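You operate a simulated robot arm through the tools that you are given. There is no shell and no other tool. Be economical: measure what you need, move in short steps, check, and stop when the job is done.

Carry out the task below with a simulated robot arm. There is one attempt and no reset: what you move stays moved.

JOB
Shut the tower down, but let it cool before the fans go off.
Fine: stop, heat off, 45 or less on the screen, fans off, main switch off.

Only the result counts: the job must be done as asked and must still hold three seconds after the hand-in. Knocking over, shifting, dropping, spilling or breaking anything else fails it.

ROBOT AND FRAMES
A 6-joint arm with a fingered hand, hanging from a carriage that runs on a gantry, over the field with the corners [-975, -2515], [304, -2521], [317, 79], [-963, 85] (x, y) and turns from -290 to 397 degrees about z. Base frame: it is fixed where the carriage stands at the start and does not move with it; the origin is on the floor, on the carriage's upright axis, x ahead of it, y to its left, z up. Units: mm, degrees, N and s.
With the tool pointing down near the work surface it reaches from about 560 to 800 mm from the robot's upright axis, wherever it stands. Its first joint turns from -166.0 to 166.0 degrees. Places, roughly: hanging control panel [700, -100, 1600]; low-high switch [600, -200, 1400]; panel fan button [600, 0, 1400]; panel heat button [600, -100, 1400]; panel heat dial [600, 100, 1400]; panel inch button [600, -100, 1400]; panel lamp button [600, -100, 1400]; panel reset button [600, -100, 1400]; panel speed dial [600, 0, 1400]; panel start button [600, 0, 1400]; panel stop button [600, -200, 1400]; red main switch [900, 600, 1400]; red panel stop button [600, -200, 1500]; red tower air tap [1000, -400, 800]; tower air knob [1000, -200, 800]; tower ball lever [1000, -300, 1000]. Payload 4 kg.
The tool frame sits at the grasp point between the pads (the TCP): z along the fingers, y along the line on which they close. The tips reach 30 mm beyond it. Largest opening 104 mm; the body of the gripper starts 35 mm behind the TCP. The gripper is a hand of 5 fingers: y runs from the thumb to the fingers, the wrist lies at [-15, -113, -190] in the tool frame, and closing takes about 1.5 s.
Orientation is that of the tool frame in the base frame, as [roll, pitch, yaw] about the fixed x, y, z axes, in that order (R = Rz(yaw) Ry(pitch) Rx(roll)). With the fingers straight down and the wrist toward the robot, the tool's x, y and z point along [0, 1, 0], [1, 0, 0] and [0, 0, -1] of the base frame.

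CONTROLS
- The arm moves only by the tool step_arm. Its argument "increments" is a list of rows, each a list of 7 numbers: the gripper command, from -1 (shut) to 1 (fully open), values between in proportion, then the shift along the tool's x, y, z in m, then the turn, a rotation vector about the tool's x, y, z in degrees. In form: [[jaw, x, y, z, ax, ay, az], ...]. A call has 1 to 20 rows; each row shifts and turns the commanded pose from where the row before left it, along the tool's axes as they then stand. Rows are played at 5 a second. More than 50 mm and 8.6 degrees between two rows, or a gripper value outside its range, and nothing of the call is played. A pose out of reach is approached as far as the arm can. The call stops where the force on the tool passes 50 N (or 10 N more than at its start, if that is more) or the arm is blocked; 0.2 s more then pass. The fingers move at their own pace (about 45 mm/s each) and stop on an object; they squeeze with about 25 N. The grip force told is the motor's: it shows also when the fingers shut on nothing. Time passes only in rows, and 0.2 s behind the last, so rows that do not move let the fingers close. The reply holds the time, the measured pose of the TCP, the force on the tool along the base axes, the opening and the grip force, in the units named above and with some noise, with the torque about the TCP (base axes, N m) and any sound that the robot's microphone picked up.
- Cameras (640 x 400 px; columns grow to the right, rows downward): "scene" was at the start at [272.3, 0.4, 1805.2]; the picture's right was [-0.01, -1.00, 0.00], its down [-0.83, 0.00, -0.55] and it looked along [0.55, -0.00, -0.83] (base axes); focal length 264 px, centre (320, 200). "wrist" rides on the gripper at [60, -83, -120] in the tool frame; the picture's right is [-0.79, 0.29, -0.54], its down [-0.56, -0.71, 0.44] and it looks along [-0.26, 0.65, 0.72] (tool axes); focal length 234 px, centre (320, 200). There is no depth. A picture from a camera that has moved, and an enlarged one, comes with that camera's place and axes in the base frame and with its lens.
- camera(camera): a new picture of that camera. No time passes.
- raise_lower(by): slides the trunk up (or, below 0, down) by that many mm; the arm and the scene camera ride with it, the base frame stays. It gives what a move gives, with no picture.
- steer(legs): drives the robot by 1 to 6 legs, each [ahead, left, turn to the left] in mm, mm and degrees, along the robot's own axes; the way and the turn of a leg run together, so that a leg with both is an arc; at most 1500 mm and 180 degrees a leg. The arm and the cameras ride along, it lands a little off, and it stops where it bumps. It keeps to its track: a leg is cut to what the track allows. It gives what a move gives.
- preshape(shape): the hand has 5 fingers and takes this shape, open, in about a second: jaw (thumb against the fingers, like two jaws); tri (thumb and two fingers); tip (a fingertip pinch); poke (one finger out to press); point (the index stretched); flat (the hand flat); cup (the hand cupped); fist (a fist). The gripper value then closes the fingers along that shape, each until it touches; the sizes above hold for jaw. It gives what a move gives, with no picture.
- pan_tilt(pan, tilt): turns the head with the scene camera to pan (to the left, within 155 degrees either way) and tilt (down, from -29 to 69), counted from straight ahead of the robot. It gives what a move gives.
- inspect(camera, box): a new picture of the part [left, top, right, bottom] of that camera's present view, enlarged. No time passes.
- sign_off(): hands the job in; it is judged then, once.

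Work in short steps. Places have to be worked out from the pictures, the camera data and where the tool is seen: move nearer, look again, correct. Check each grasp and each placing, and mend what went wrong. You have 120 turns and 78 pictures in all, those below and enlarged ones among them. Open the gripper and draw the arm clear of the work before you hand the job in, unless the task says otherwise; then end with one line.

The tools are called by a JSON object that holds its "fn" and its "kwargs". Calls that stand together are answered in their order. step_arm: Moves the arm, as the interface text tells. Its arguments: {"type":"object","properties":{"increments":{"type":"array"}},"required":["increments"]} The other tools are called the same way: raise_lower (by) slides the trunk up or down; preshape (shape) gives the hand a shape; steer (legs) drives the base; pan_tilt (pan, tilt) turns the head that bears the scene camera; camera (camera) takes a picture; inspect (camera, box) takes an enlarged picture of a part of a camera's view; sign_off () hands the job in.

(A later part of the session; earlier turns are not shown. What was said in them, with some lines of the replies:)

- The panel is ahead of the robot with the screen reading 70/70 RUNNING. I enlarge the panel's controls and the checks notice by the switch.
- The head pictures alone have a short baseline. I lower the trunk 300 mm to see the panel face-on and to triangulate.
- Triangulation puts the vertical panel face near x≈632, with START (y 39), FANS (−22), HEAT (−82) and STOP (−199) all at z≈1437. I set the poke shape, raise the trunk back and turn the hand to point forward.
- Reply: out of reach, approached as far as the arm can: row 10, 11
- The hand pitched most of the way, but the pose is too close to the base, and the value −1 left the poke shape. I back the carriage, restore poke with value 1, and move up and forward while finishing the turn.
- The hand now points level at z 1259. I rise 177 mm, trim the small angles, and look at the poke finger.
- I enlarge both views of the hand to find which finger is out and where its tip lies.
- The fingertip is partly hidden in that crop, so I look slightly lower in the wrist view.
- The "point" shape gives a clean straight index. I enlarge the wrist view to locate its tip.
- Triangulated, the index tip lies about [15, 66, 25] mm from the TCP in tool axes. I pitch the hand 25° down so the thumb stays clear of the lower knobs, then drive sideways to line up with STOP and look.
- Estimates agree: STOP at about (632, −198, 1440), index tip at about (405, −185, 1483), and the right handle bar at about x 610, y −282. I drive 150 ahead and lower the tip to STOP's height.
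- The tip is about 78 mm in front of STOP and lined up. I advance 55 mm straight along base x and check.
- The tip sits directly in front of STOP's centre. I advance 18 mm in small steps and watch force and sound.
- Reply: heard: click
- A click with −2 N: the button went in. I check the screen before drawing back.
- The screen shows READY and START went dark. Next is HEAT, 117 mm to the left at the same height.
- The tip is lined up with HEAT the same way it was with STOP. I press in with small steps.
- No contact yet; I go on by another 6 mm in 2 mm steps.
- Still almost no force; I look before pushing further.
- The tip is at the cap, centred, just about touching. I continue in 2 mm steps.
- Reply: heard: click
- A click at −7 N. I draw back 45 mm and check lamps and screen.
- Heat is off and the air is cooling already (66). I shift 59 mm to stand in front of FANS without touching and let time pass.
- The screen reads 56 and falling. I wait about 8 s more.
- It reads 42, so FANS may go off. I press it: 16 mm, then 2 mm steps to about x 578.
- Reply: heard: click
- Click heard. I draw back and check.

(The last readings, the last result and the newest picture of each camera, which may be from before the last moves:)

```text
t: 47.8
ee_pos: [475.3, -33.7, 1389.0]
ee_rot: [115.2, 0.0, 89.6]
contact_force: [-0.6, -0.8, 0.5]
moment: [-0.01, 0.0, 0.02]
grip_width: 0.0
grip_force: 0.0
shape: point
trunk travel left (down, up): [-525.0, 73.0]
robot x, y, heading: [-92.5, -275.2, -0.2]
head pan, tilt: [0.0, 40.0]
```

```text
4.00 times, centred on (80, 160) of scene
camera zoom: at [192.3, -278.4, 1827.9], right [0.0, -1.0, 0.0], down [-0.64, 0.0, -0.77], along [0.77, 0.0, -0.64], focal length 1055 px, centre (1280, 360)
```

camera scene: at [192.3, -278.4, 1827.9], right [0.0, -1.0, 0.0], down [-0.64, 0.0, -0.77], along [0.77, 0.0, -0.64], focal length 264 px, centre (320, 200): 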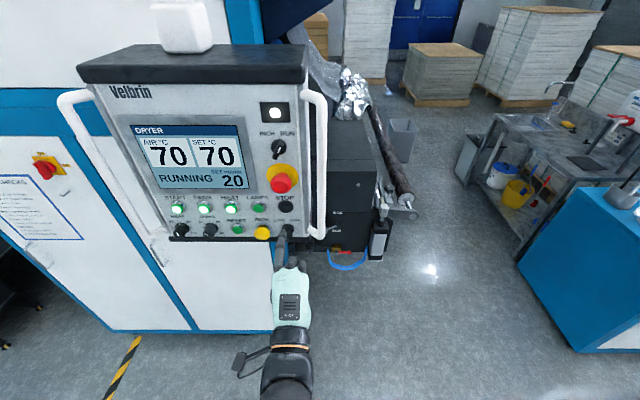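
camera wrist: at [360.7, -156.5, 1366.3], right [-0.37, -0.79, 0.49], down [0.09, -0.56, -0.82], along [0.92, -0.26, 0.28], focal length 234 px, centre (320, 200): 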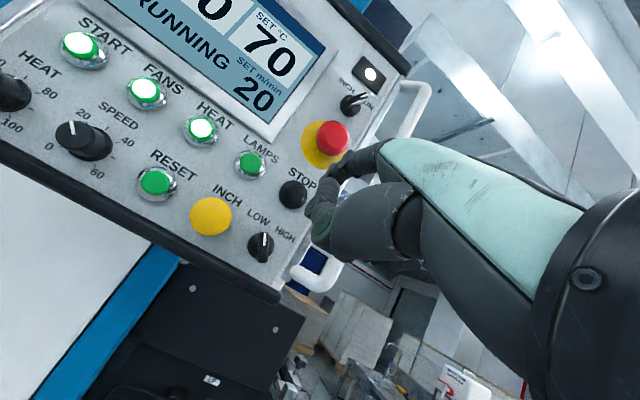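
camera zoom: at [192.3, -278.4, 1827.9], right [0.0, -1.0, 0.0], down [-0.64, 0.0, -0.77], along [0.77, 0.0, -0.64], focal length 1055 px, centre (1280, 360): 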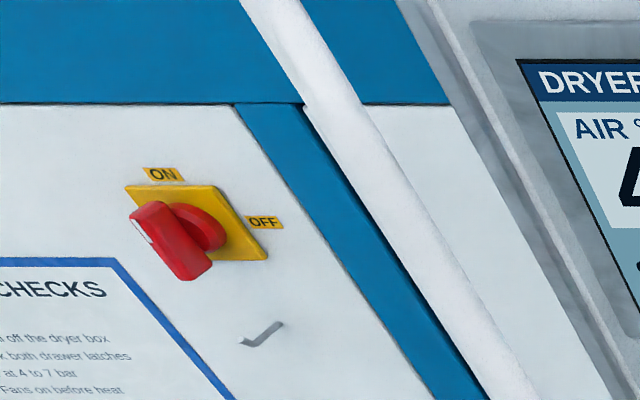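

FANS is dark; the air reads 40. The main-switch plate triangulates to about (920, 596, 1365), with its bar upright (ON), so it needs a quarter turn clockwise to OFF. I drive to the left of the panel with the heading turned 40° and look at the switch.

{"fn": "steer", "kwargs": {"legs": [[-60, 0, 0], [0, 345, 0], [0, 0, 40], [264, -222, 0]]}}

{"fn": "pan_tilt", "kwargs": {"pan": 0, "tilt": 40}}

{"fn": "camera", "kwargs": {"camera": "scene"}}

```text
t: 54.4
ee_pos: [452.7, 636.6, 1389.0]
ee_rot: [115.1, 0.0, 131.3]
contact_force: [0.2, 0.7, 0.1]
moment: [-0.04, 0.02, 0.02]
grip_width: 0.1
grip_force: 0.0
shape: point
trunk travel left (down, up): [-525.0, 73.0]
robot x, y, heading: [185.1, 74.5, 41.5]
head pan, tilt: [0.0, 40.0]
```

```text
t: 55.0
ee_pos: [453.1, 637.0, 1389.9]
ee_rot: [115.1, 0.0, 131.2]
contact_force: [0.6, 0.2, -0.2]
moment: [-0.01, -0.04, -0.01]
grip_width: 0.0
grip_force: 0.1
shape: point
trunk travel left (down, up): [-525.0, 73.0]
robot x, y, heading: [185.5, 74.2, 41.4]
head pan, tilt: [0.0, 40.0]
```

```text
42 pictures are left
camera scene: at [403.2, 264.9, 1827.8], right [0.66, -0.75, 0.0], down [-0.48, -0.43, -0.77], along [0.57, 0.51, -0.64], focal length 264 px, centre (320, 200)
```

scene: 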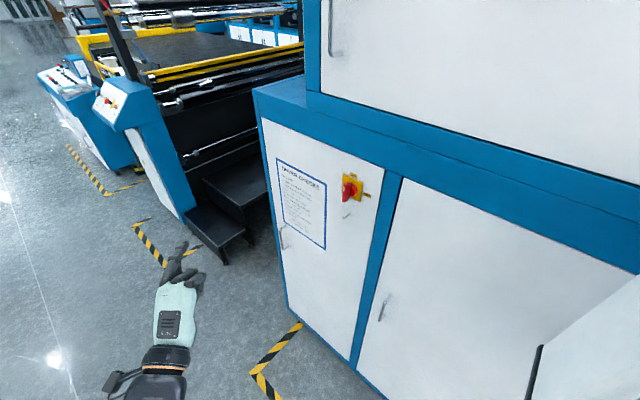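

The view confirms the plate at about (920, 597, 1367). I enlarge the switch to judge the bar's length, thickness and stand-off.

{"fn": "inspect", "kwargs": {"camera": "scene", "box": [313, 165, 393, 215]}}

```text
8.00 times, centred on (353, 190) of scene
camera zoom: at [403.2, 264.9, 1827.8], right [0.66, -0.75, 0.0], down [-0.48, -0.43, -0.77], along [0.57, 0.51, -0.64], focal length 2111 px, centre (56, 280)
```

zoom: 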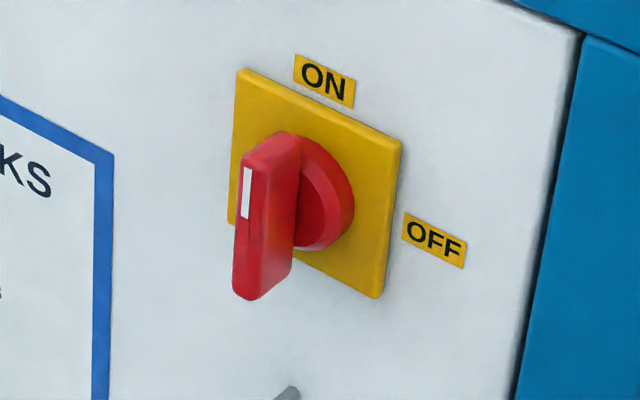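

The bar is about 66 mm tall, 18 mm thick, centred near (y 600, z 1366), its front at about x 876. I drive 100 mm nearer, take the jaw shape, level the hand and roll it so the jaws close horizontally.

{"fn": "steer", "kwargs": {"legs": [[75, -66, 0]]}}

{"fn": "preshape", "kwargs": {"shape": "jaw"}}

{"fn": "step_arm", "kwargs": {"increments": [[1, 0, 0, 0, -8.3, 0, 0], [1, 0, 0, 0, -8.4, 0, 0], [1, 0, 0, 0, -8.4, 0, 0], [1, 0, 0, 0, 0, -8.2, 0], [1, 0, 0, 0, 0, -8.2, 0], [1, 0, 0, 0, 0, -8.2, 0], [1, 0, 0, 0, 0, -8.2, 0], [1, 0, 0, 0, 0, -8.2, 0]]}}

{"fn": "step_arm", "kwargs": {"increments": [[1, 0, 0, 0, 0, 0, -8.2], [1, 0, 0, 0, 0, 0, -8.2], [1, 0, 0, 0, 0, 0, -8.2], [1, 0, 0, 0, 0, 0, -8.2], [1, 0, 0, 0, 0, 0, -8.2], [1, 0, 0, 0, 0, 0, -8.2], [1, 0, 0, 0, 0, 0, -8.2], [1, 0, 0, 0, 0, 0, -8.2], [1, 0, 0, 0, 0, 0, -8.2], [1, 0, 0, 0, 0, 0, -8.2], [1, 0, 0, 0, 0, 0, -8]]}}

{"fn": "camera", "kwargs": {"camera": "scene"}}

{"fn": "camera", "kwargs": {"camera": "wrist"}}

```text
t: 56.1
ee_pos: [554.6, 636.1, 1389.1]
ee_rot: [115.1, 0.0, 131.2]
contact_force: [0.8, -0.1, 0.0]
moment: [-0.03, -0.02, 0.0]
grip_width: 0.0
grip_force: 0.0
shape: point
trunk travel left (down, up): [-525.0, 73.0]
robot x, y, heading: [288.4, 76.3, 41.5]
head pan, tilt: [0.0, 40.0]
```

```text
t: 57.0
ee_pos: [553.3, 636.5, 1389.2]
ee_rot: [115.1, 0.0, 131.3]
contact_force: [-0.2, 0.2, -0.1]
moment: [-0.01, -0.01, -0.01]
grip_width: 103.9
grip_force: 0.1
shape: jaw
trunk travel left (down, up): [-525.0, 73.0]
robot x, y, heading: [288.1, 79.4, 41.6]
head pan, tilt: [0.0, 40.0]
```

```text
t: 58.8
ee_pos: [562.9, 615.7, 1409.7]
ee_rot: [90.1, 0.4, 90.8]
contact_force: [0.0, -0.4, 0.7]
moment: [0.02, 0.03, -0.02]
grip_width: 103.5
grip_force: 0.1
shape: jaw
out of reach, approached as far as the arm can: row 8
trunk travel left (down, up): [-525.0, 73.0]
robot x, y, heading: [290.1, 73.2, 41.5]
head pan, tilt: [0.0, 40.0]
```

```text
t: 61.2
ee_pos: [563.7, 616.6, 1409.7]
ee_rot: [-99.8, 89.7, -99.5]
contact_force: [0.8, 0.0, 0.7]
moment: [0.0, 0.01, 0.03]
grip_width: 103.4
grip_force: 0.1
shape: jaw
trunk travel left (down, up): [-525.0, 73.0]
robot x, y, heading: [288.5, 76.7, 41.9]
head pan, tilt: [0.0, 40.0]
```

```text
40 pictures are left
camera scene: at [504.1, 265.2, 1827.8], right [0.66, -0.75, 0.0], down [-0.48, -0.43, -0.77], along [0.57, 0.51, -0.64], focal length 264 px, centre (320, 200)
```

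scene: 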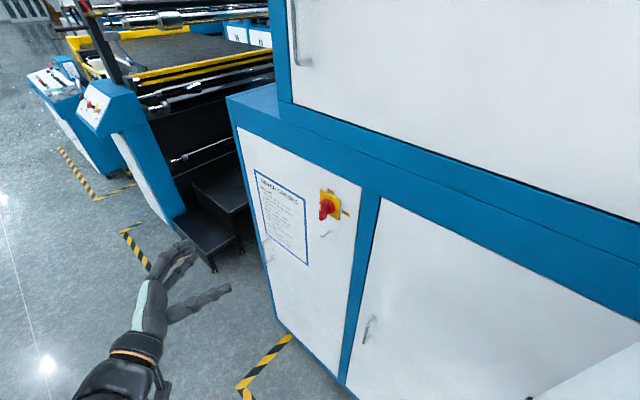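

```text
39 pictures are left
camera wrist: at [444.9, 532.1, 1349.8], right [-0.54, 0.29, 0.79], down [0.44, -0.7, 0.56], along [0.72, 0.65, 0.26], focal length 234 px, centre (320, 200)
```

wrist: 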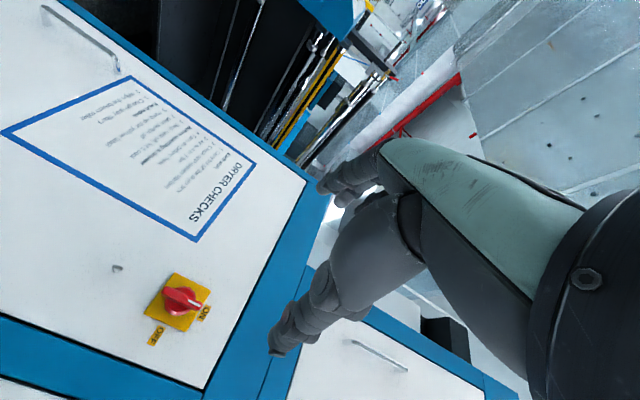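

The jaws straddle horizontally as wanted; wrist-camera and scene agree on the bar at about (876, 597, 1363). I move to a point 55 mm short of it and align.

{"fn": "step_arm", "kwargs": {"increments": [[1, 0.016, -0.007, 0.02, 0, 0, 0], [1, 0.016, -0.007, 0.04, 0, 0, 0], [1, 0.015, -0.006, 0.04, 0, 0, 0], [1, 0, 0, 0.04, 0, 0, 0], [1, 0, 0, 0.04, 0, 0, 0], [1, 0, 0, 0.04, 0, 0, 0], [1, 0, 0, 0.035, 0, 0, 0]]}}

{"fn": "camera", "kwargs": {"camera": "scene"}}

{"fn": "camera", "kwargs": {"camera": "wrist"}}

```text
t: 62.8
ee_pos: [821.2, 596.2, 1362.7]
ee_rot: [-156.5, 90.0, -156.3]
contact_force: [-0.4, 0.2, 0.3]
moment: [0.0, -0.01, 0.01]
grip_width: 103.7
grip_force: 0.0
shape: jaw
trunk travel left (down, up): [-525.0, 73.0]
robot x, y, heading: [287.2, 75.6, 41.8]
head pan, tilt: [0.0, 40.0]
```

```text
38 pictures are left
camera scene: at [504.0, 265.3, 1827.8], right [0.66, -0.75, 0.0], down [-0.48, -0.43, -0.77], along [0.57, 0.51, -0.64], focal length 264 px, centre (320, 200)
```

scene: 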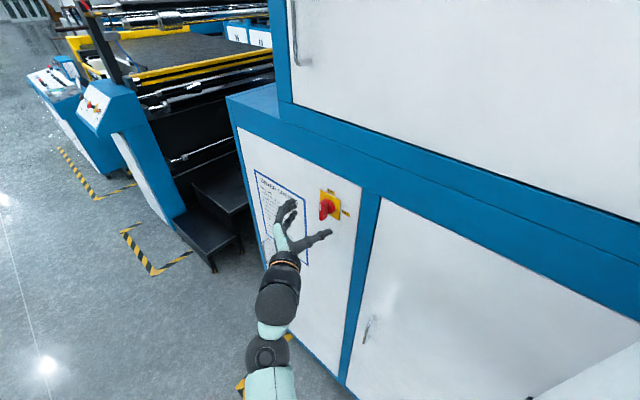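

```text
37 pictures are left
camera wrist: at [701.7, 512.6, 1302.2], right [-0.54, 0.29, 0.79], down [0.44, -0.7, 0.56], along [0.72, 0.65, 0.26], focal length 234 px, centre (320, 200)
```

wrist: 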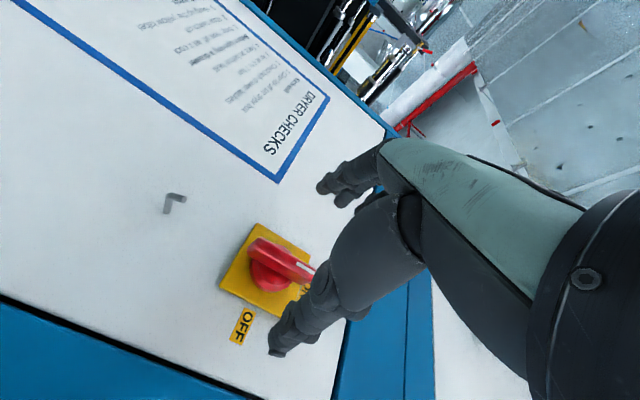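

Aligned within a few millimetres. I advance 40 mm and look closely.

{"fn": "step_arm", "kwargs": {"increments": [[1, 0.002, 0, 0.013, 0, 0, 0], [1, 0, 0, 0.013, 0, 0, 0], [1, 0, 0, 0.013, 0, 0, 0]]}}

{"fn": "inspect", "kwargs": {"camera": "scene", "box": [265, 165, 377, 235]}}

{"fn": "inspect", "kwargs": {"camera": "wrist", "box": [200, 160, 440, 310]}}

```text
t: 63.6
ee_pos: [857.9, 597.2, 1359.8]
ee_rot: [-161.7, 89.9, -161.6]
contact_force: [0.1, -0.7, -0.5]
moment: [-0.01, 0.03, 0.0]
grip_width: 103.4
grip_force: 0.0
shape: jaw
trunk travel left (down, up): [-525.0, 73.0]
robot x, y, heading: [291.0, 72.8, 41.3]
head pan, tilt: [0.0, 40.0]
```

```text
5.71 times, centred on (321, 200) of scene
camera zoom: at [504.0, 265.3, 1827.8], right [0.66, -0.75, 0.0], down [-0.48, -0.43, -0.77], along [0.57, 0.51, -0.64], focal length 1508 px, centre (314, 200)
```

zoom: 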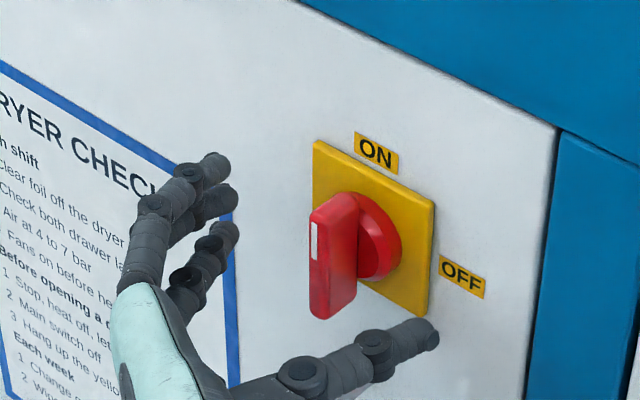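

```text
2.67 times, centred on (320, 235) of wrist
camera zoom: at [739.7, 514.4, 1299.9], right [-0.54, 0.29, 0.79], down [0.44, -0.7, 0.56], along [0.72, 0.65, 0.26], focal length 624 px, centre (320, 107)
```

zoom: 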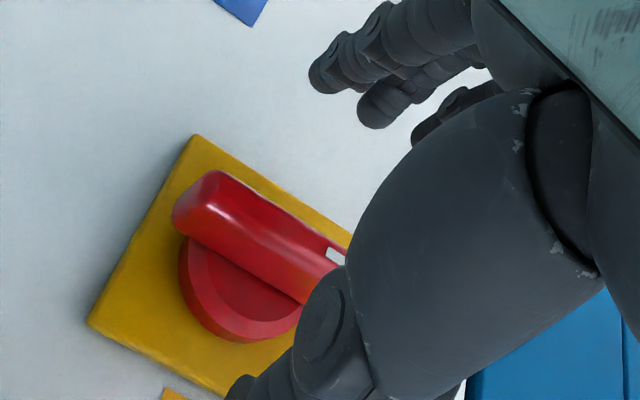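

The thumb lies right of the bar near x 898, and the fingers are left of it and slightly higher — this favours a clockwise turn. I advance 10 mm and close.

{"fn": "step_arm", "kwargs": {"increments": [[1, 0, 0, 0.005, 0, 0, 0], [1, 0, 0, 0.006, 0, 0, 0], [0, 0, 0, 0, 0, 0, 0], [-0.5, 0, 0, 0, 0, 0, 0], [-1, 0, 0, 0, 0, 0, 0], [-1, 0, 0, 0, 0, 0, 0], [-1, 0, 0, 0, 0, 0, 0], [-1, 0, 0, 0, 0, 0, 0], [-1, 0, 0, 0, 0, 0, 0], [-1, 0, 0, 0, 0, 0, 0]]}}

{"fn": "inspect", "kwargs": {"camera": "scene", "box": [265, 165, 377, 235]}}

```text
t: 65.8
ee_pos: [867.1, 597.5, 1361.7]
ee_rot: [177.0, 90.0, 177.2]
contact_force: [0.3, 0.6, 0.4]
moment: [-0.05, 0.02, 0.05]
grip_width: 8.3
grip_force: 25.6
shape: jaw
trunk travel left (down, up): [-525.0, 73.0]
robot x, y, heading: [286.4, 73.4, 41.5]
head pan, tilt: [0.0, 40.0]
```

```text
5.71 times, centred on (321, 200) of scene
camera zoom: at [504.1, 265.3, 1827.8], right [0.66, -0.75, 0.0], down [-0.48, -0.43, -0.77], along [0.57, 0.51, -0.64], focal length 1508 px, centre (314, 200)
```

zoom: 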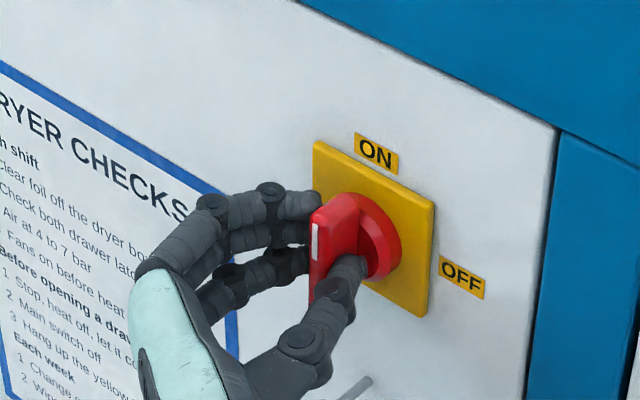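

The bar is held between thumb and fingers. I turn +45° about tool z and check.

{"fn": "step_arm", "kwargs": {"increments": [[-1, 0, 0, 0, 0, 0, 7.5], [-1, 0, 0, 0, 0, 0, 7.5], [-1, 0, 0, 0, 0, 0, 7.5], [-1, 0, 0, 0, 0, 0, 7.5], [-1, 0, 0, 0, 0, 0, 7.5], [-1, 0, 0, 0, 0, 0, 7.5]]}}

{"fn": "inspect", "kwargs": {"camera": "scene", "box": [265, 165, 377, 235]}}

```text
t: 67.2
ee_pos: [867.9, 597.1, 1358.7]
ee_rot: [90.3, 44.9, 90.6]
contact_force: [3.4, 9.4, -10.0]
moment: [-0.31, 0.19, 0.23]
grip_width: 8.8
grip_force: 24.6
shape: jaw
trunk travel left (down, up): [-525.0, 73.0]
robot x, y, heading: [291.0, 76.0, 41.7]
head pan, tilt: [0.0, 40.0]
```

```text
5.71 times, centred on (321, 200) of scene
camera zoom: at [503.9, 265.4, 1827.7], right [0.66, -0.75, 0.0], down [-0.48, -0.43, -0.77], along [0.57, 0.51, -0.64], focal length 1508 px, centre (314, 200)
```

zoom: 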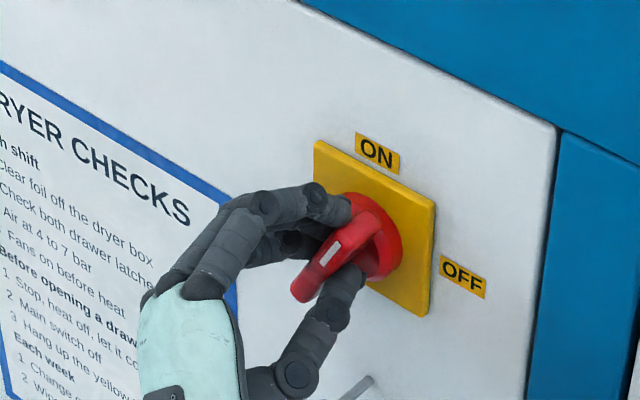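

The bar turns with the hand, about 45° now. I go on another 48°.

{"fn": "step_arm", "kwargs": {"increments": [[-1, 0, 0, 0, 0, 0, 8], [-1, 0, 0, 0, 0, 0, 8], [-1, 0, 0, 0, 0, 0, 8], [-1, 0, 0, 0, 0, 0, 8], [-1, 0, 0, 0, 0, 0, 8], [-1, 0, 0, 0, 0, 0, 8]]}}

{"fn": "inspect", "kwargs": {"camera": "scene", "box": [265, 165, 377, 235]}}

```text
t: 68.6
ee_pos: [817.3, 572.2, 1417.6]
ee_rot: [90.0, -2.9, 90.3]
contact_force: [0.1, 0.2, -0.8]
moment: [-0.03, -0.02, 0.04]
grip_width: 6.0
grip_force: 24.9
shape: jaw
out of reach, approached as far as the arm can: row 3, 4, 5, 6
trunk travel left (down, up): [-525.0, 73.0]
robot x, y, heading: [285.3, 75.9, 41.8]
head pan, tilt: [0.0, 40.0]
```

```text
5.71 times, centred on (321, 200) of scene
camera zoom: at [503.9, 265.1, 1827.7], right [0.66, -0.75, 0.0], down [-0.48, -0.43, -0.77], along [0.57, 0.51, -0.64], focal length 1508 px, centre (314, 200)
```

zoom: 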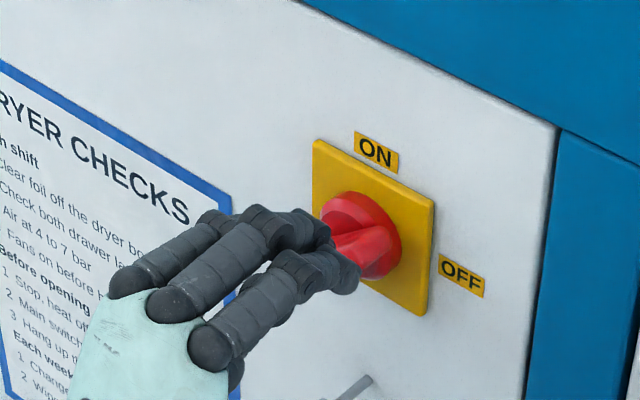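

The last part was out of reach and the grip slipped off, though the bar stayed turned partway. I back off and look at it.

{"fn": "step_arm", "kwargs": {"increments": [[-1, 0, 0, -0.03, 0, 0, 0], [-1, 0, 0, -0.03, 0, 0, 0], [-1, 0, 0, -0.03, 0, 0, 0]]}}

{"fn": "inspect", "kwargs": {"camera": "scene", "box": [265, 165, 377, 235]}}

```text
t: 69.4
ee_pos: [730.6, 574.9, 1404.2]
ee_rot: [90.7, -0.9, 90.1]
contact_force: [-1.0, -3.0, 9.9]
moment: [-0.09, 0.68, 0.18]
grip_width: 6.4
grip_force: 24.8
shape: jaw
out of reach, approached as far as the arm can: row 2
trunk travel left (down, up): [-525.0, 73.0]
robot x, y, heading: [290.3, 78.3, 41.7]
head pan, tilt: [0.0, 40.0]
```

```text
5.71 times, centred on (321, 200) of scene
camera zoom: at [503.8, 264.4, 1827.4], right [0.66, -0.75, 0.0], down [-0.48, -0.43, -0.77], along [0.57, 0.51, -0.64], focal length 1508 px, centre (314, 200)
```

zoom: 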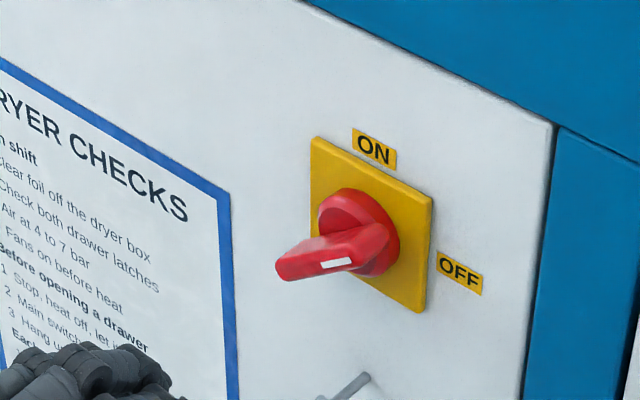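

The bar is only about 55–60° round, and there's a 10 N reading on the hand. I look at the full view to see what it touches.

{"fn": "camera", "kwargs": {"camera": "scene"}}

{"fn": "camera", "kwargs": {"camera": "wrist"}}

```text
30 pictures are left
camera scene: at [503.8, 264.4, 1827.4], right [0.66, -0.75, 0.0], down [-0.48, -0.43, -0.77], along [0.57, 0.51, -0.64], focal length 264 px, centre (320, 200)
```

scene: 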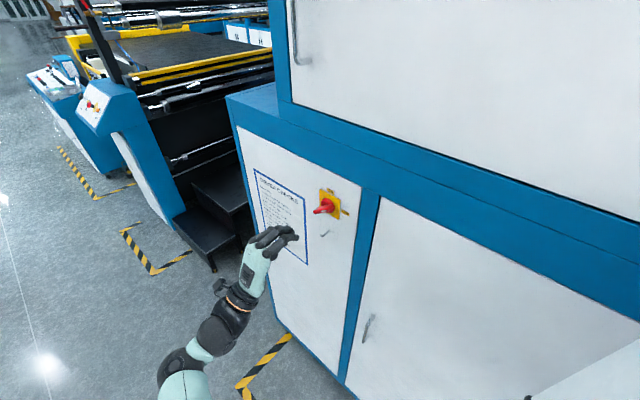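

```text
29 pictures are left
camera wrist: at [609.6, 635.8, 1323.9], right [-0.54, -0.79, 0.28], down [0.43, -0.55, -0.72], along [0.73, -0.26, 0.63], focal length 234 px, centre (320, 200)
```

wrist: 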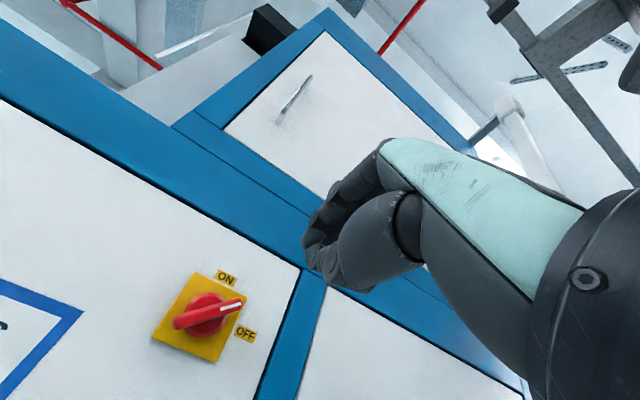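

The bar stands about 50° round, about 40° short of OFF; nothing is being touched. Rather than re-grip out of reach, I roll back to the reachable posture, point the index, and will push the bar's right end down from above.

{"fn": "step_arm", "kwargs": {"increments": [[-1, 0, 0, -0.03, 0, 0, -8.2], [-1, 0, 0, -0.03, 0, 0, -8.2], [-1, 0, 0, 0, 0, 0, -8.2], [-1, 0, 0, 0, 0, 0, -8.2], [-1, 0, 0, 0, 0, 0, -8.2], [-1, 0, 0, 0, 0, 0, -8.2], [-1, 0, 0, 0, 0, 0, -8.2], [-1, 0, 0, 0, 0, 0, -8.2], [-1, 0, 0, 0, 0, 0, -8.2], [-1, 0, 0, 0, 0, 0, -8.2], [-1, 0, 0, 0, 0, 0, -8]]}}

{"fn": "preshape", "kwargs": {"shape": "point"}}

```text
t: 71.8
ee_pos: [668.5, 571.7, 1418.2]
ee_rot: [89.7, 87.2, 90.1]
contact_force: [-0.1, 0.4, -0.4]
moment: [-0.04, 0.01, 0.04]
grip_width: 6.2
grip_force: 25.5
shape: jaw
trunk travel left (down, up): [-525.0, 73.0]
robot x, y, heading: [288.8, 76.7, 41.7]
head pan, tilt: [0.0, 40.0]
```

```text
t: 72.7
ee_pos: [667.4, 573.3, 1418.9]
ee_rot: [90.8, 86.9, 91.0]
contact_force: [0.2, 0.4, -0.1]
moment: [-0.01, 0.02, 0.01]
grip_width: 95.9
grip_force: 0.0
shape: point
trunk travel left (down, up): [-525.0, 73.0]
robot x, y, heading: [291.0, 79.1, 41.7]
head pan, tilt: [0.0, 40.0]
```

Hand rolled back. I move so the index tip comes in above and right of the bar's marked end, still about 35 mm short of it, and look.

{"fn": "step_arm", "kwargs": {"increments": [[1, -0.004, -0.032, 0.02, 0, 0, -3], [1, -0.004, -0.032, 0.03, 0, 0, 0], [1, 0, 0, 0.04, 0, 0, 0], [1, 0, 0, 0.04, 0, 0, 0], [1, 0, 0, 0.017, 0, 0, 0]]}}

{"fn": "inspect", "kwargs": {"camera": "scene", "box": [265, 165, 377, 235]}}

{"fn": "camera", "kwargs": {"camera": "wrist"}}

```text
t: 73.9
ee_pos: [818.1, 507.5, 1422.2]
ee_rot: [44.0, 89.9, 44.3]
contact_force: [-0.1, -0.1, -0.9]
moment: [0.0, 0.0, -0.03]
grip_width: 95.8
grip_force: 0.1
shape: point
trunk travel left (down, up): [-525.0, 73.0]
robot x, y, heading: [290.7, 74.4, 41.8]
head pan, tilt: [0.0, 40.0]
```

```text
5.71 times, centred on (321, 200) of scene
camera zoom: at [504.0, 265.3, 1827.8], right [0.66, -0.75, 0.0], down [-0.48, -0.43, -0.77], along [0.57, 0.51, -0.64], focal length 1508 px, centre (314, 200)
```

zoom: 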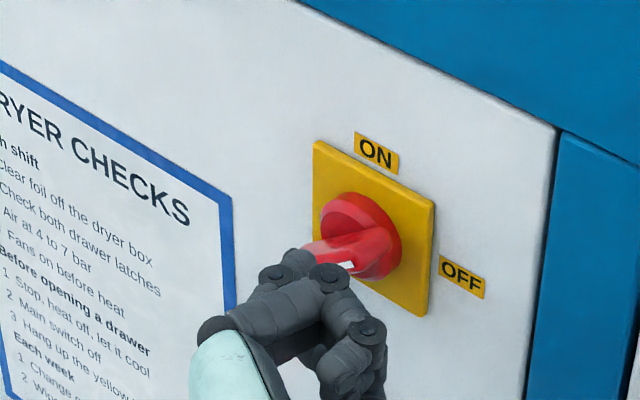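

```text
27 pictures are left
camera wrist: at [700.3, 423.2, 1362.2], right [-0.54, 0.29, 0.79], down [0.44, -0.7, 0.56], along [0.72, 0.65, 0.26], focal length 234 px, centre (320, 200)
```

wrist: 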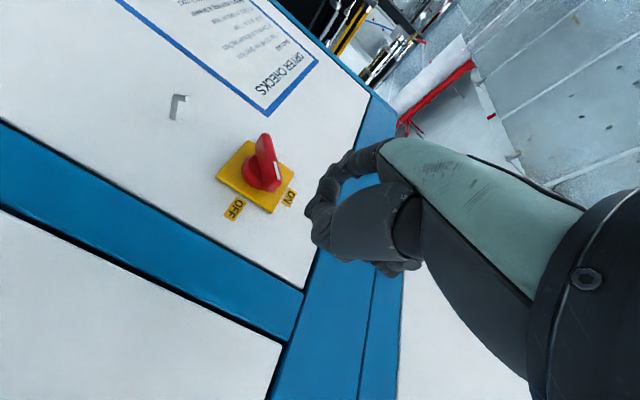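

The tip matches my estimate (≈843, 574, 1407). I raise it 9 mm and go 48 mm forward to sit above the bar's right end.

{"fn": "step_arm", "kwargs": {"increments": [[1, -0.009, 0, 0, 0, 0, 0], [1, 0, 0, 0.016, 0, 0, 0], [1, 0, 0, 0.016, 0, 0, 0], [1, 0, 0, 0.016, 0, 0, 0]]}}

{"fn": "inspect", "kwargs": {"camera": "scene", "box": [281, 175, 361, 225]}}

{"fn": "inspect", "kwargs": {"camera": "wrist", "box": [200, 110, 392, 230]}}

```text
t: 74.9
ee_pos: [864.6, 507.2, 1432.0]
ee_rot: [87.5, 89.9, 87.6]
contact_force: [0.5, -0.3, 1.0]
moment: [0.0, -0.02, 0.0]
grip_width: 96.0
grip_force: 0.1
shape: point
trunk travel left (down, up): [-525.0, 73.0]
robot x, y, heading: [288.6, 75.2, 41.6]
head pan, tilt: [0.0, 40.0]
```

```text
8.00 times, centred on (321, 200) of scene
camera zoom: at [504.0, 265.3, 1827.8], right [0.66, -0.75, 0.0], down [-0.48, -0.43, -0.77], along [0.57, 0.51, -0.64], focal length 2111 px, centre (312, 200)
```

zoom: 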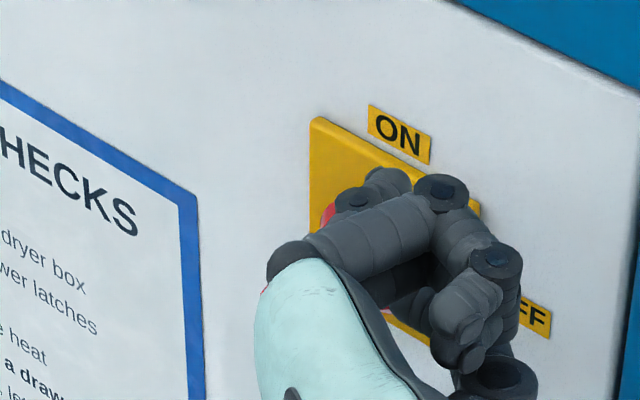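

```text
3.33 times, centred on (296, 170) of wrist
camera zoom: at [745.5, 424.3, 1371.9], right [-0.54, 0.29, 0.79], down [0.44, -0.7, 0.56], along [0.72, 0.65, 0.26], focal length 781 px, centre (400, 300)
```

zoom: 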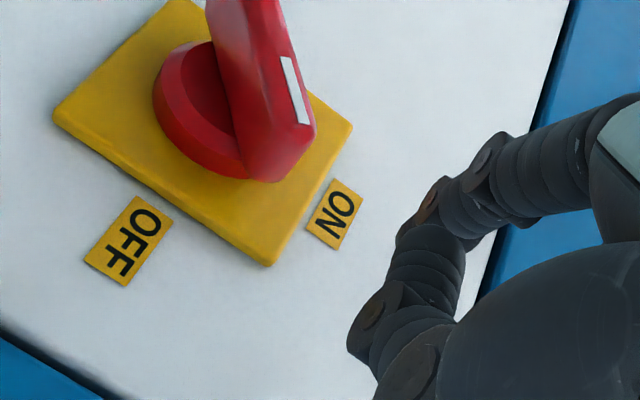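

The index is above the bar's marked end. I push down 25 mm in 5 mm steps.

{"fn": "step_arm", "kwargs": {"increments": [[1, 0.005, 0, 0, 0, 0, 0], [1, 0.005, 0, 0, 0, 0, 0], [1, 0.005, 0, 0, 0, 0, 0], [1, 0.005, 0, 0, 0, 0, 0], [1, 0.005, 0, 0, 0, 0, 0]]}}

{"fn": "inspect", "kwargs": {"camera": "wrist", "box": [200, 110, 392, 230]}}

```text
t: 76.1
ee_pos: [863.6, 507.7, 1407.2]
ee_rot: [-48.2, 89.9, -48.1]
contact_force: [-0.7, -0.6, -1.4]
moment: [-0.02, 0.01, -0.03]
grip_width: 96.1
grip_force: 0.1
shape: point
trunk travel left (down, up): [-525.0, 73.0]
robot x, y, heading: [289.2, 71.3, 41.6]
head pan, tilt: [0.0, 40.0]
```

```text
3.33 times, centred on (296, 170) of wrist
camera zoom: at [744.6, 424.2, 1347.6], right [-0.54, 0.29, 0.79], down [0.44, -0.7, 0.56], along [0.72, 0.65, 0.26], focal length 781 px, centre (400, 300)
```

zoom: 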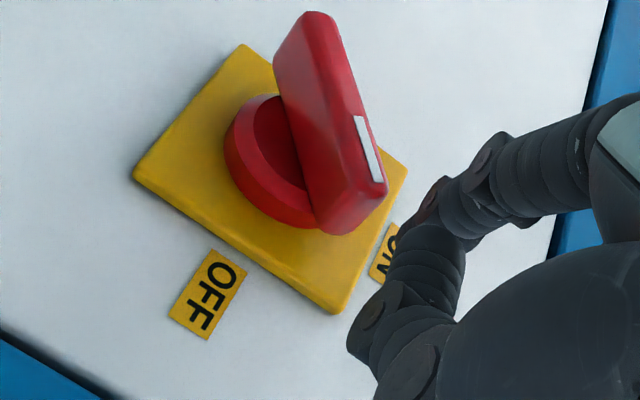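

No contact yet; the finger is just above the bar end. I continue down 12 mm in 3 mm steps.

{"fn": "step_arm", "kwargs": {"increments": [[1, 0.003, 0, 0, 0, 0, 0], [1, 0.003, 0, 0, 0, 0, 0], [1, 0.003, 0, 0, 0, 0, 0], [1, 0.003, 0, 0, 0, 0, 0]]}}

{"fn": "inspect", "kwargs": {"camera": "wrist", "box": [200, 110, 392, 230]}}

{"fn": "inspect", "kwargs": {"camera": "scene", "box": [281, 175, 361, 225]}}

```text
t: 77.1
ee_pos: [864.6, 508.4, 1396.3]
ee_rot: [168.4, 89.9, 168.6]
contact_force: [-0.9, -2.7, 3.1]
moment: [0.18, -0.04, 0.02]
grip_width: 96.0
grip_force: 0.1
shape: point
trunk travel left (down, up): [-525.0, 73.0]
robot x, y, heading: [289.5, 76.7, 41.7]
head pan, tilt: [0.0, 40.0]
```

```text
3.33 times, centred on (296, 170) of wrist
camera zoom: at [744.8, 424.5, 1335.8], right [-0.54, 0.29, 0.79], down [0.44, -0.7, 0.56], along [0.72, 0.65, 0.26], focal length 781 px, centre (400, 300)
```

zoom: 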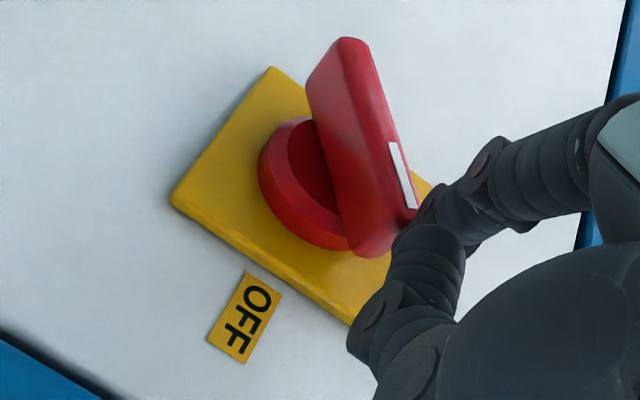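

```text
8.00 times, centred on (321, 200) of scene
camera zoom: at [504.1, 265.2, 1827.9], right [0.66, -0.75, 0.0], down [-0.48, -0.43, -0.77], along [0.57, 0.51, -0.64], focal length 2111 px, centre (312, 200)
```

zoom: 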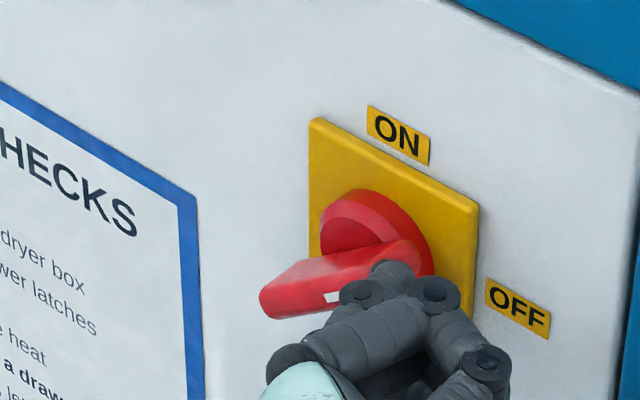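

Contact has begun on the bar's right end. I push down further, 18 mm.

{"fn": "step_arm", "kwargs": {"increments": [[1, 0.003, 0, 0, 0, 0, 0], [1, 0.003, 0, 0, 0, 0, 0], [1, 0.003, 0, 0, 0, 0, 0], [1, 0.003, 0, 0, 0, 0, 0], [1, 0.003, 0, 0, 0, 0, 0], [1, 0.003, 0, 0, 0, 0, 0]]}}

{"fn": "inspect", "kwargs": {"camera": "scene", "box": [281, 175, 361, 225]}}

```text
t: 78.5
ee_pos: [861.9, 508.0, 1376.6]
ee_rot: [-152.4, 89.8, -152.1]
contact_force: [-0.9, -1.3, -0.8]
moment: [-0.08, 0.02, 0.0]
grip_width: 96.1
grip_force: 0.1
shape: point
trunk travel left (down, up): [-525.0, 73.0]
robot x, y, heading: [292.7, 77.6, 41.5]
head pan, tilt: [0.0, 40.0]
```

```text
8.00 times, centred on (321, 200) of scene
camera zoom: at [504.0, 265.3, 1827.7], right [0.66, -0.75, 0.0], down [-0.48, -0.43, -0.77], along [0.57, 0.51, -0.64], focal length 2111 px, centre (312, 200)
```

zoom: 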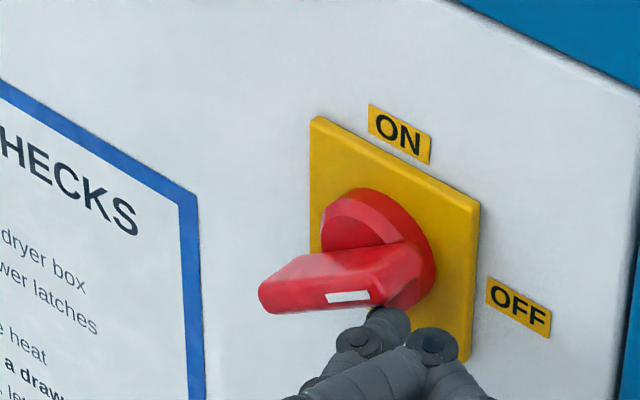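

The finger slipped past the bar's end after turning it to roughly 60°. I retract, raise, shift 18 mm left, and come in again above the bar nearer its axis.

{"fn": "step_arm", "kwargs": {"increments": [[1, 0, 0, -0.03, 0, 0, 0], [1, 0, 0, -0.03, 0, 0, 0], [1, -0.025, 0.009, 0, 0, 0, 0], [1, -0.025, 0.009, 0, 0, 0, 0], [1, 0, 0, 0.02, 0, 0, 0], [1, 0, 0, 0.02, 0, 0, 0], [1, 0, 0, 0.02, 0, 0, 0]]}}

{"fn": "step_arm", "kwargs": {"increments": [[1, 0.005, 0, 0, 0, 0, 0], [1, 0.005, 0, 0, 0, 0, 0], [1, 0.003, 0, 0, 0, 0, 0], [1, 0.003, 0, 0, 0, 0, 0]]}}

{"fn": "inspect", "kwargs": {"camera": "scene", "box": [281, 175, 361, 225]}}

{"fn": "inspect", "kwargs": {"camera": "wrist", "box": [200, 110, 392, 230]}}

```text
t: 80.1
ee_pos: [860.7, 525.1, 1426.1]
ee_rot: [-29.0, 89.9, -28.7]
contact_force: [-1.2, -0.4, -0.5]
moment: [-0.01, 0.02, -0.03]
grip_width: 96.1
grip_force: 0.0
shape: point
trunk travel left (down, up): [-525.0, 73.0]
robot x, y, heading: [287.6, 78.9, 41.5]
head pan, tilt: [0.0, 40.0]
```

```text
t: 81.1
ee_pos: [864.0, 526.1, 1412.4]
ee_rot: [-16.4, 90.0, -16.2]
contact_force: [0.2, 1.3, 0.3]
moment: [0.02, 0.0, 0.01]
grip_width: 96.1
grip_force: 0.1
shape: point
trunk travel left (down, up): [-525.0, 73.0]
robot x, y, heading: [289.0, 75.3, 41.7]
head pan, tilt: [0.0, 40.0]
```

```text
8.00 times, centred on (321, 200) of scene
camera zoom: at [504.1, 265.3, 1827.8], right [0.66, -0.75, 0.0], down [-0.48, -0.43, -0.77], along [0.57, 0.51, -0.64], focal length 2111 px, centre (312, 200)
```

zoom: 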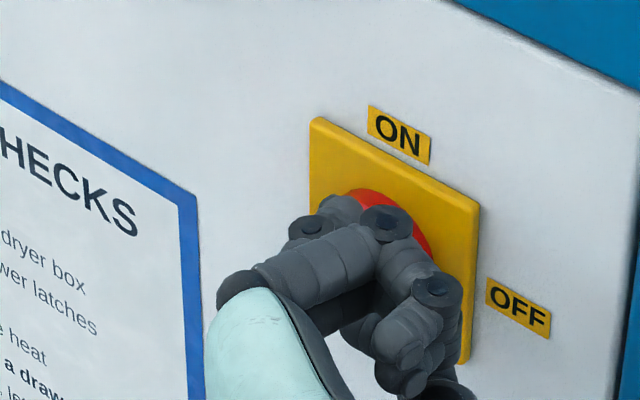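

```text
3.33 times, centred on (296, 170) of wrist
camera zoom: at [744.3, 442.0, 1352.0], right [-0.54, 0.29, 0.79], down [0.44, -0.7, 0.56], along [0.72, 0.65, 0.26], focal length 781 px, centre (400, 300)
```

zoom: 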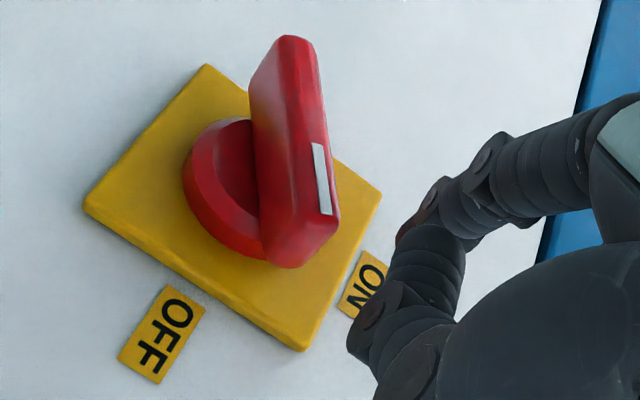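

The index now sits over the right half, nearer the axis. I push down 24 mm.

{"fn": "step_arm", "kwargs": {"increments": [[1, 0.003, 0, 0, 0, 0, 0], [1, 0.003, 0, 0, 0, 0, 0], [1, 0.003, 0, 0, 0, 0, 0], [1, 0.003, 0, 0, 0, 0, 0], [1, 0.003, 0, 0, 0, 0, 0], [1, 0.003, 0, 0, 0, 0, 0], [1, 0.003, 0, 0, 0, 0, 0], [1, 0.003, 0, 0, 0, 0, 0]]}}

{"fn": "inspect", "kwargs": {"camera": "wrist", "box": [200, 110, 392, 230]}}

```text
t: 82.9
ee_pos: [863.2, 526.4, 1389.1]
ee_rot: [54.4, 89.8, 54.5]
contact_force: [-0.8, 0.1, 2.4]
moment: [0.12, -0.03, 0.03]
grip_width: 96.2
grip_force: 0.0
shape: point
trunk travel left (down, up): [-525.0, 73.0]
robot x, y, heading: [288.8, 73.9, 41.7]
head pan, tilt: [0.0, 40.0]
```

```text
3.33 times, centred on (296, 170) of wrist
camera zoom: at [744.5, 442.4, 1329.1], right [-0.54, 0.29, 0.79], down [0.44, -0.7, 0.56], along [0.72, 0.65, 0.26], focal length 781 px, centre (400, 300)
```

zoom: 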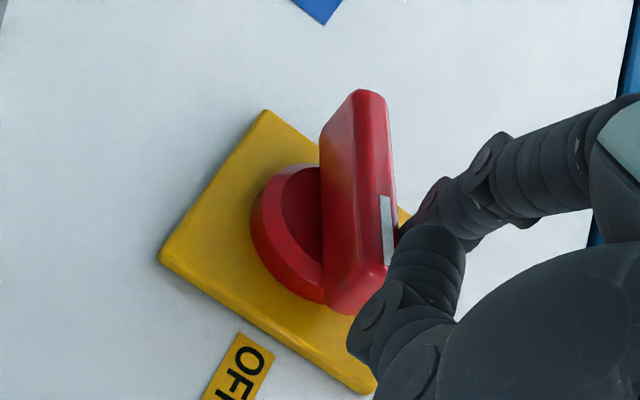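

The bar turns with the finger; about 20–25° remains. I push on another 12 mm.

{"fn": "step_arm", "kwargs": {"increments": [[1, 0.003, 0, 0, 0, 0, 0], [1, 0.003, 0, 0, 0, 0, 0], [1, 0.003, 0, 0, 0, 0, 0], [1, 0.003, 0, 0, 0, 0, 0]]}}

{"fn": "inspect", "kwargs": {"camera": "wrist", "box": [200, 110, 392, 230]}}

{"fn": "inspect", "kwargs": {"camera": "scene", "box": [281, 175, 361, 225]}}

```text
t: 83.9
ee_pos: [864.0, 527.1, 1380.4]
ee_rot: [40.3, 89.4, 40.5]
contact_force: [-9.2, -4.4, 22.6]
moment: [1.38, -0.28, 0.47]
grip_width: 96.2
grip_force: 0.2
shape: point
trunk travel left (down, up): [-525.0, 73.0]
robot x, y, heading: [289.5, 75.8, 41.7]
head pan, tilt: [0.0, 40.0]
```

```text
3.33 times, centred on (296, 170) of wrist
camera zoom: at [745.7, 444.1, 1320.0], right [-0.55, 0.28, 0.79], down [0.44, -0.71, 0.56], along [0.71, 0.65, 0.27], focal length 781 px, centre (400, 300)
```

zoom: 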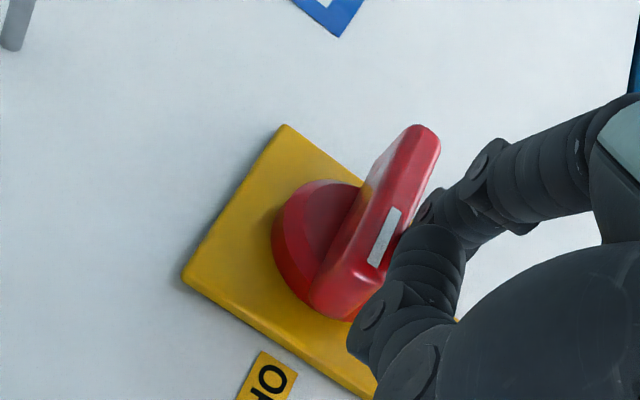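

```text
8.00 times, centred on (321, 200) of scene
camera zoom: at [504.2, 265.6, 1828.4], right [0.66, -0.75, 0.0], down [-0.48, -0.43, -0.77], along [0.57, 0.51, -0.64], focal length 2111 px, centre (312, 200)
```

zoom: 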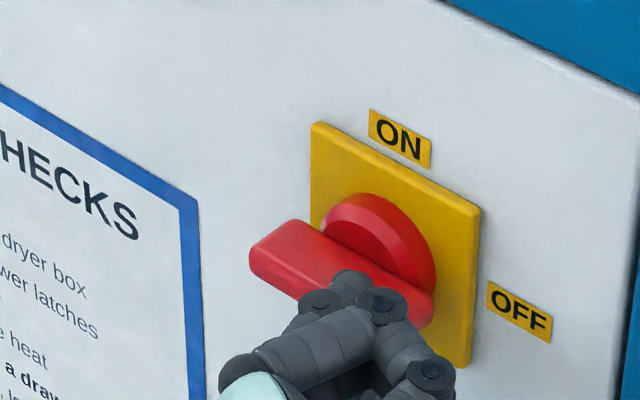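

The bar is now parallel with the plate's edge, mark toward OFF, with 22 N against the stop. I lift off, retreat and check the switch and panel.

{"fn": "step_arm", "kwargs": {"increments": [[1, -0.006, 0, 0, 0, 0, 0], [1, -0.012, 0, 0, 0, 0, 0], [1, -0.02, 0, 0, 0, 0, 0], [1, 0, 0, -0.04, 0, 0, 0], [1, 0, 0, -0.04, 0, 0, 0], [1, 0, 0, -0.04, 0, 0, 0], [1, 0, 0, -0.04, 0, 0, 0]]}}

{"fn": "steer", "kwargs": {"legs": [[-187, 166, 0]]}}

{"fn": "inspect", "kwargs": {"camera": "scene", "box": [300, 150, 412, 220]}}

{"fn": "pan_tilt", "kwargs": {"pan": -55, "tilt": 25}}

{"fn": "camera", "kwargs": {"camera": "scene"}}

```text
t: 85.5
ee_pos: [703.8, 527.0, 1416.6]
ee_rot: [-101.6, 89.9, -101.4]
contact_force: [-1.0, 0.1, 0.6]
moment: [0.01, -0.02, -0.02]
grip_width: 95.9
grip_force: 0.0
shape: point
trunk travel left (down, up): [-525.0, 73.0]
robot x, y, heading: [290.8, 74.2, 41.5]
head pan, tilt: [0.0, 40.0]
```

```text
t: 87.3
ee_pos: [453.3, 526.1, 1416.1]
ee_rot: [17.9, 90.0, 18.0]
contact_force: [-0.3, 0.2, 0.5]
moment: [0.0, 0.02, 0.02]
grip_width: 96.1
grip_force: 0.0
shape: point
trunk travel left (down, up): [-525.0, 73.0]
robot x, y, heading: [39.2, 77.8, 41.4]
head pan, tilt: [0.0, 40.0]
```

```text
5.71 times, centred on (356, 185) of scene
camera zoom: at [252.8, 264.3, 1827.8], right [0.66, -0.75, 0.0], down [-0.48, -0.43, -0.77], along [0.57, 0.51, -0.64], focal length 1508 px, centre (114, 286)
```

zoom: 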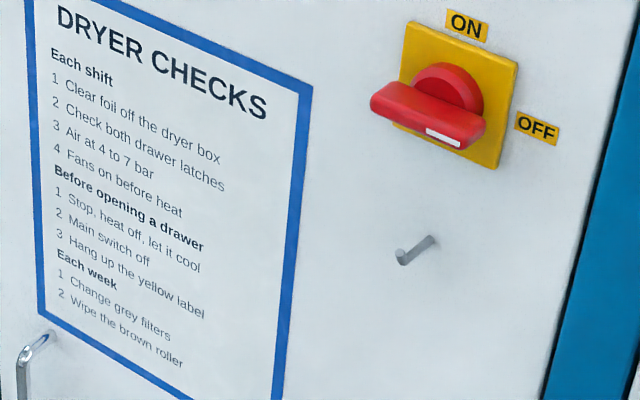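

```text
t: 88.6
ee_pos: [453.3, 526.3, 1416.0]
ee_rot: [-112.4, 90.0, -112.2]
contact_force: [-0.1, 0.2, -0.6]
moment: [0.01, -0.03, 0.03]
grip_width: 96.0
grip_force: 0.1
shape: point
trunk travel left (down, up): [-525.0, 73.0]
robot x, y, heading: [35.7, 74.1, 41.4]
head pan, tilt: [-55.0, 25.0]
```

```text
14 pictures are left
camera scene: at [278.7, 186.5, 1851.1], right [-0.23, -0.97, 0.0], down [-0.41, 0.1, -0.91], along [0.88, -0.21, -0.42], focal length 264 px, centre (320, 200)
```

scene: 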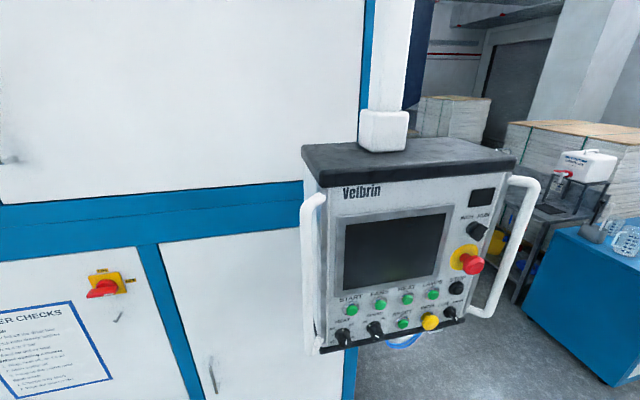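

The switch is at OFF, and the panel's screen and lamps are all dark. I open the hand, clear of everything, and hand in.

{"fn": "preshape", "kwargs": {"shape": "jaw"}}

{"fn": "sign_off", "kwargs": {}}

```text
t: 89.5
ee_pos: [453.2, 525.9, 1416.6]
ee_rot: [-112.4, 90.0, -112.3]
contact_force: [0.0, 0.1, 0.9]
moment: [-0.01, 0.0, 0.0]
grip_width: 103.6
grip_force: 0.1
shape: jaw
trunk travel left (down, up): [-525.0, 73.0]
robot x, y, heading: [36.4, 73.2, 41.5]
head pan, tilt: [-55.0, 25.0]
```

```text
The job is handed in.
```

The tower is shut down: stopped, heat off, cooled to 42 on the screen, fans off, then main switch off, with the panel now dark.
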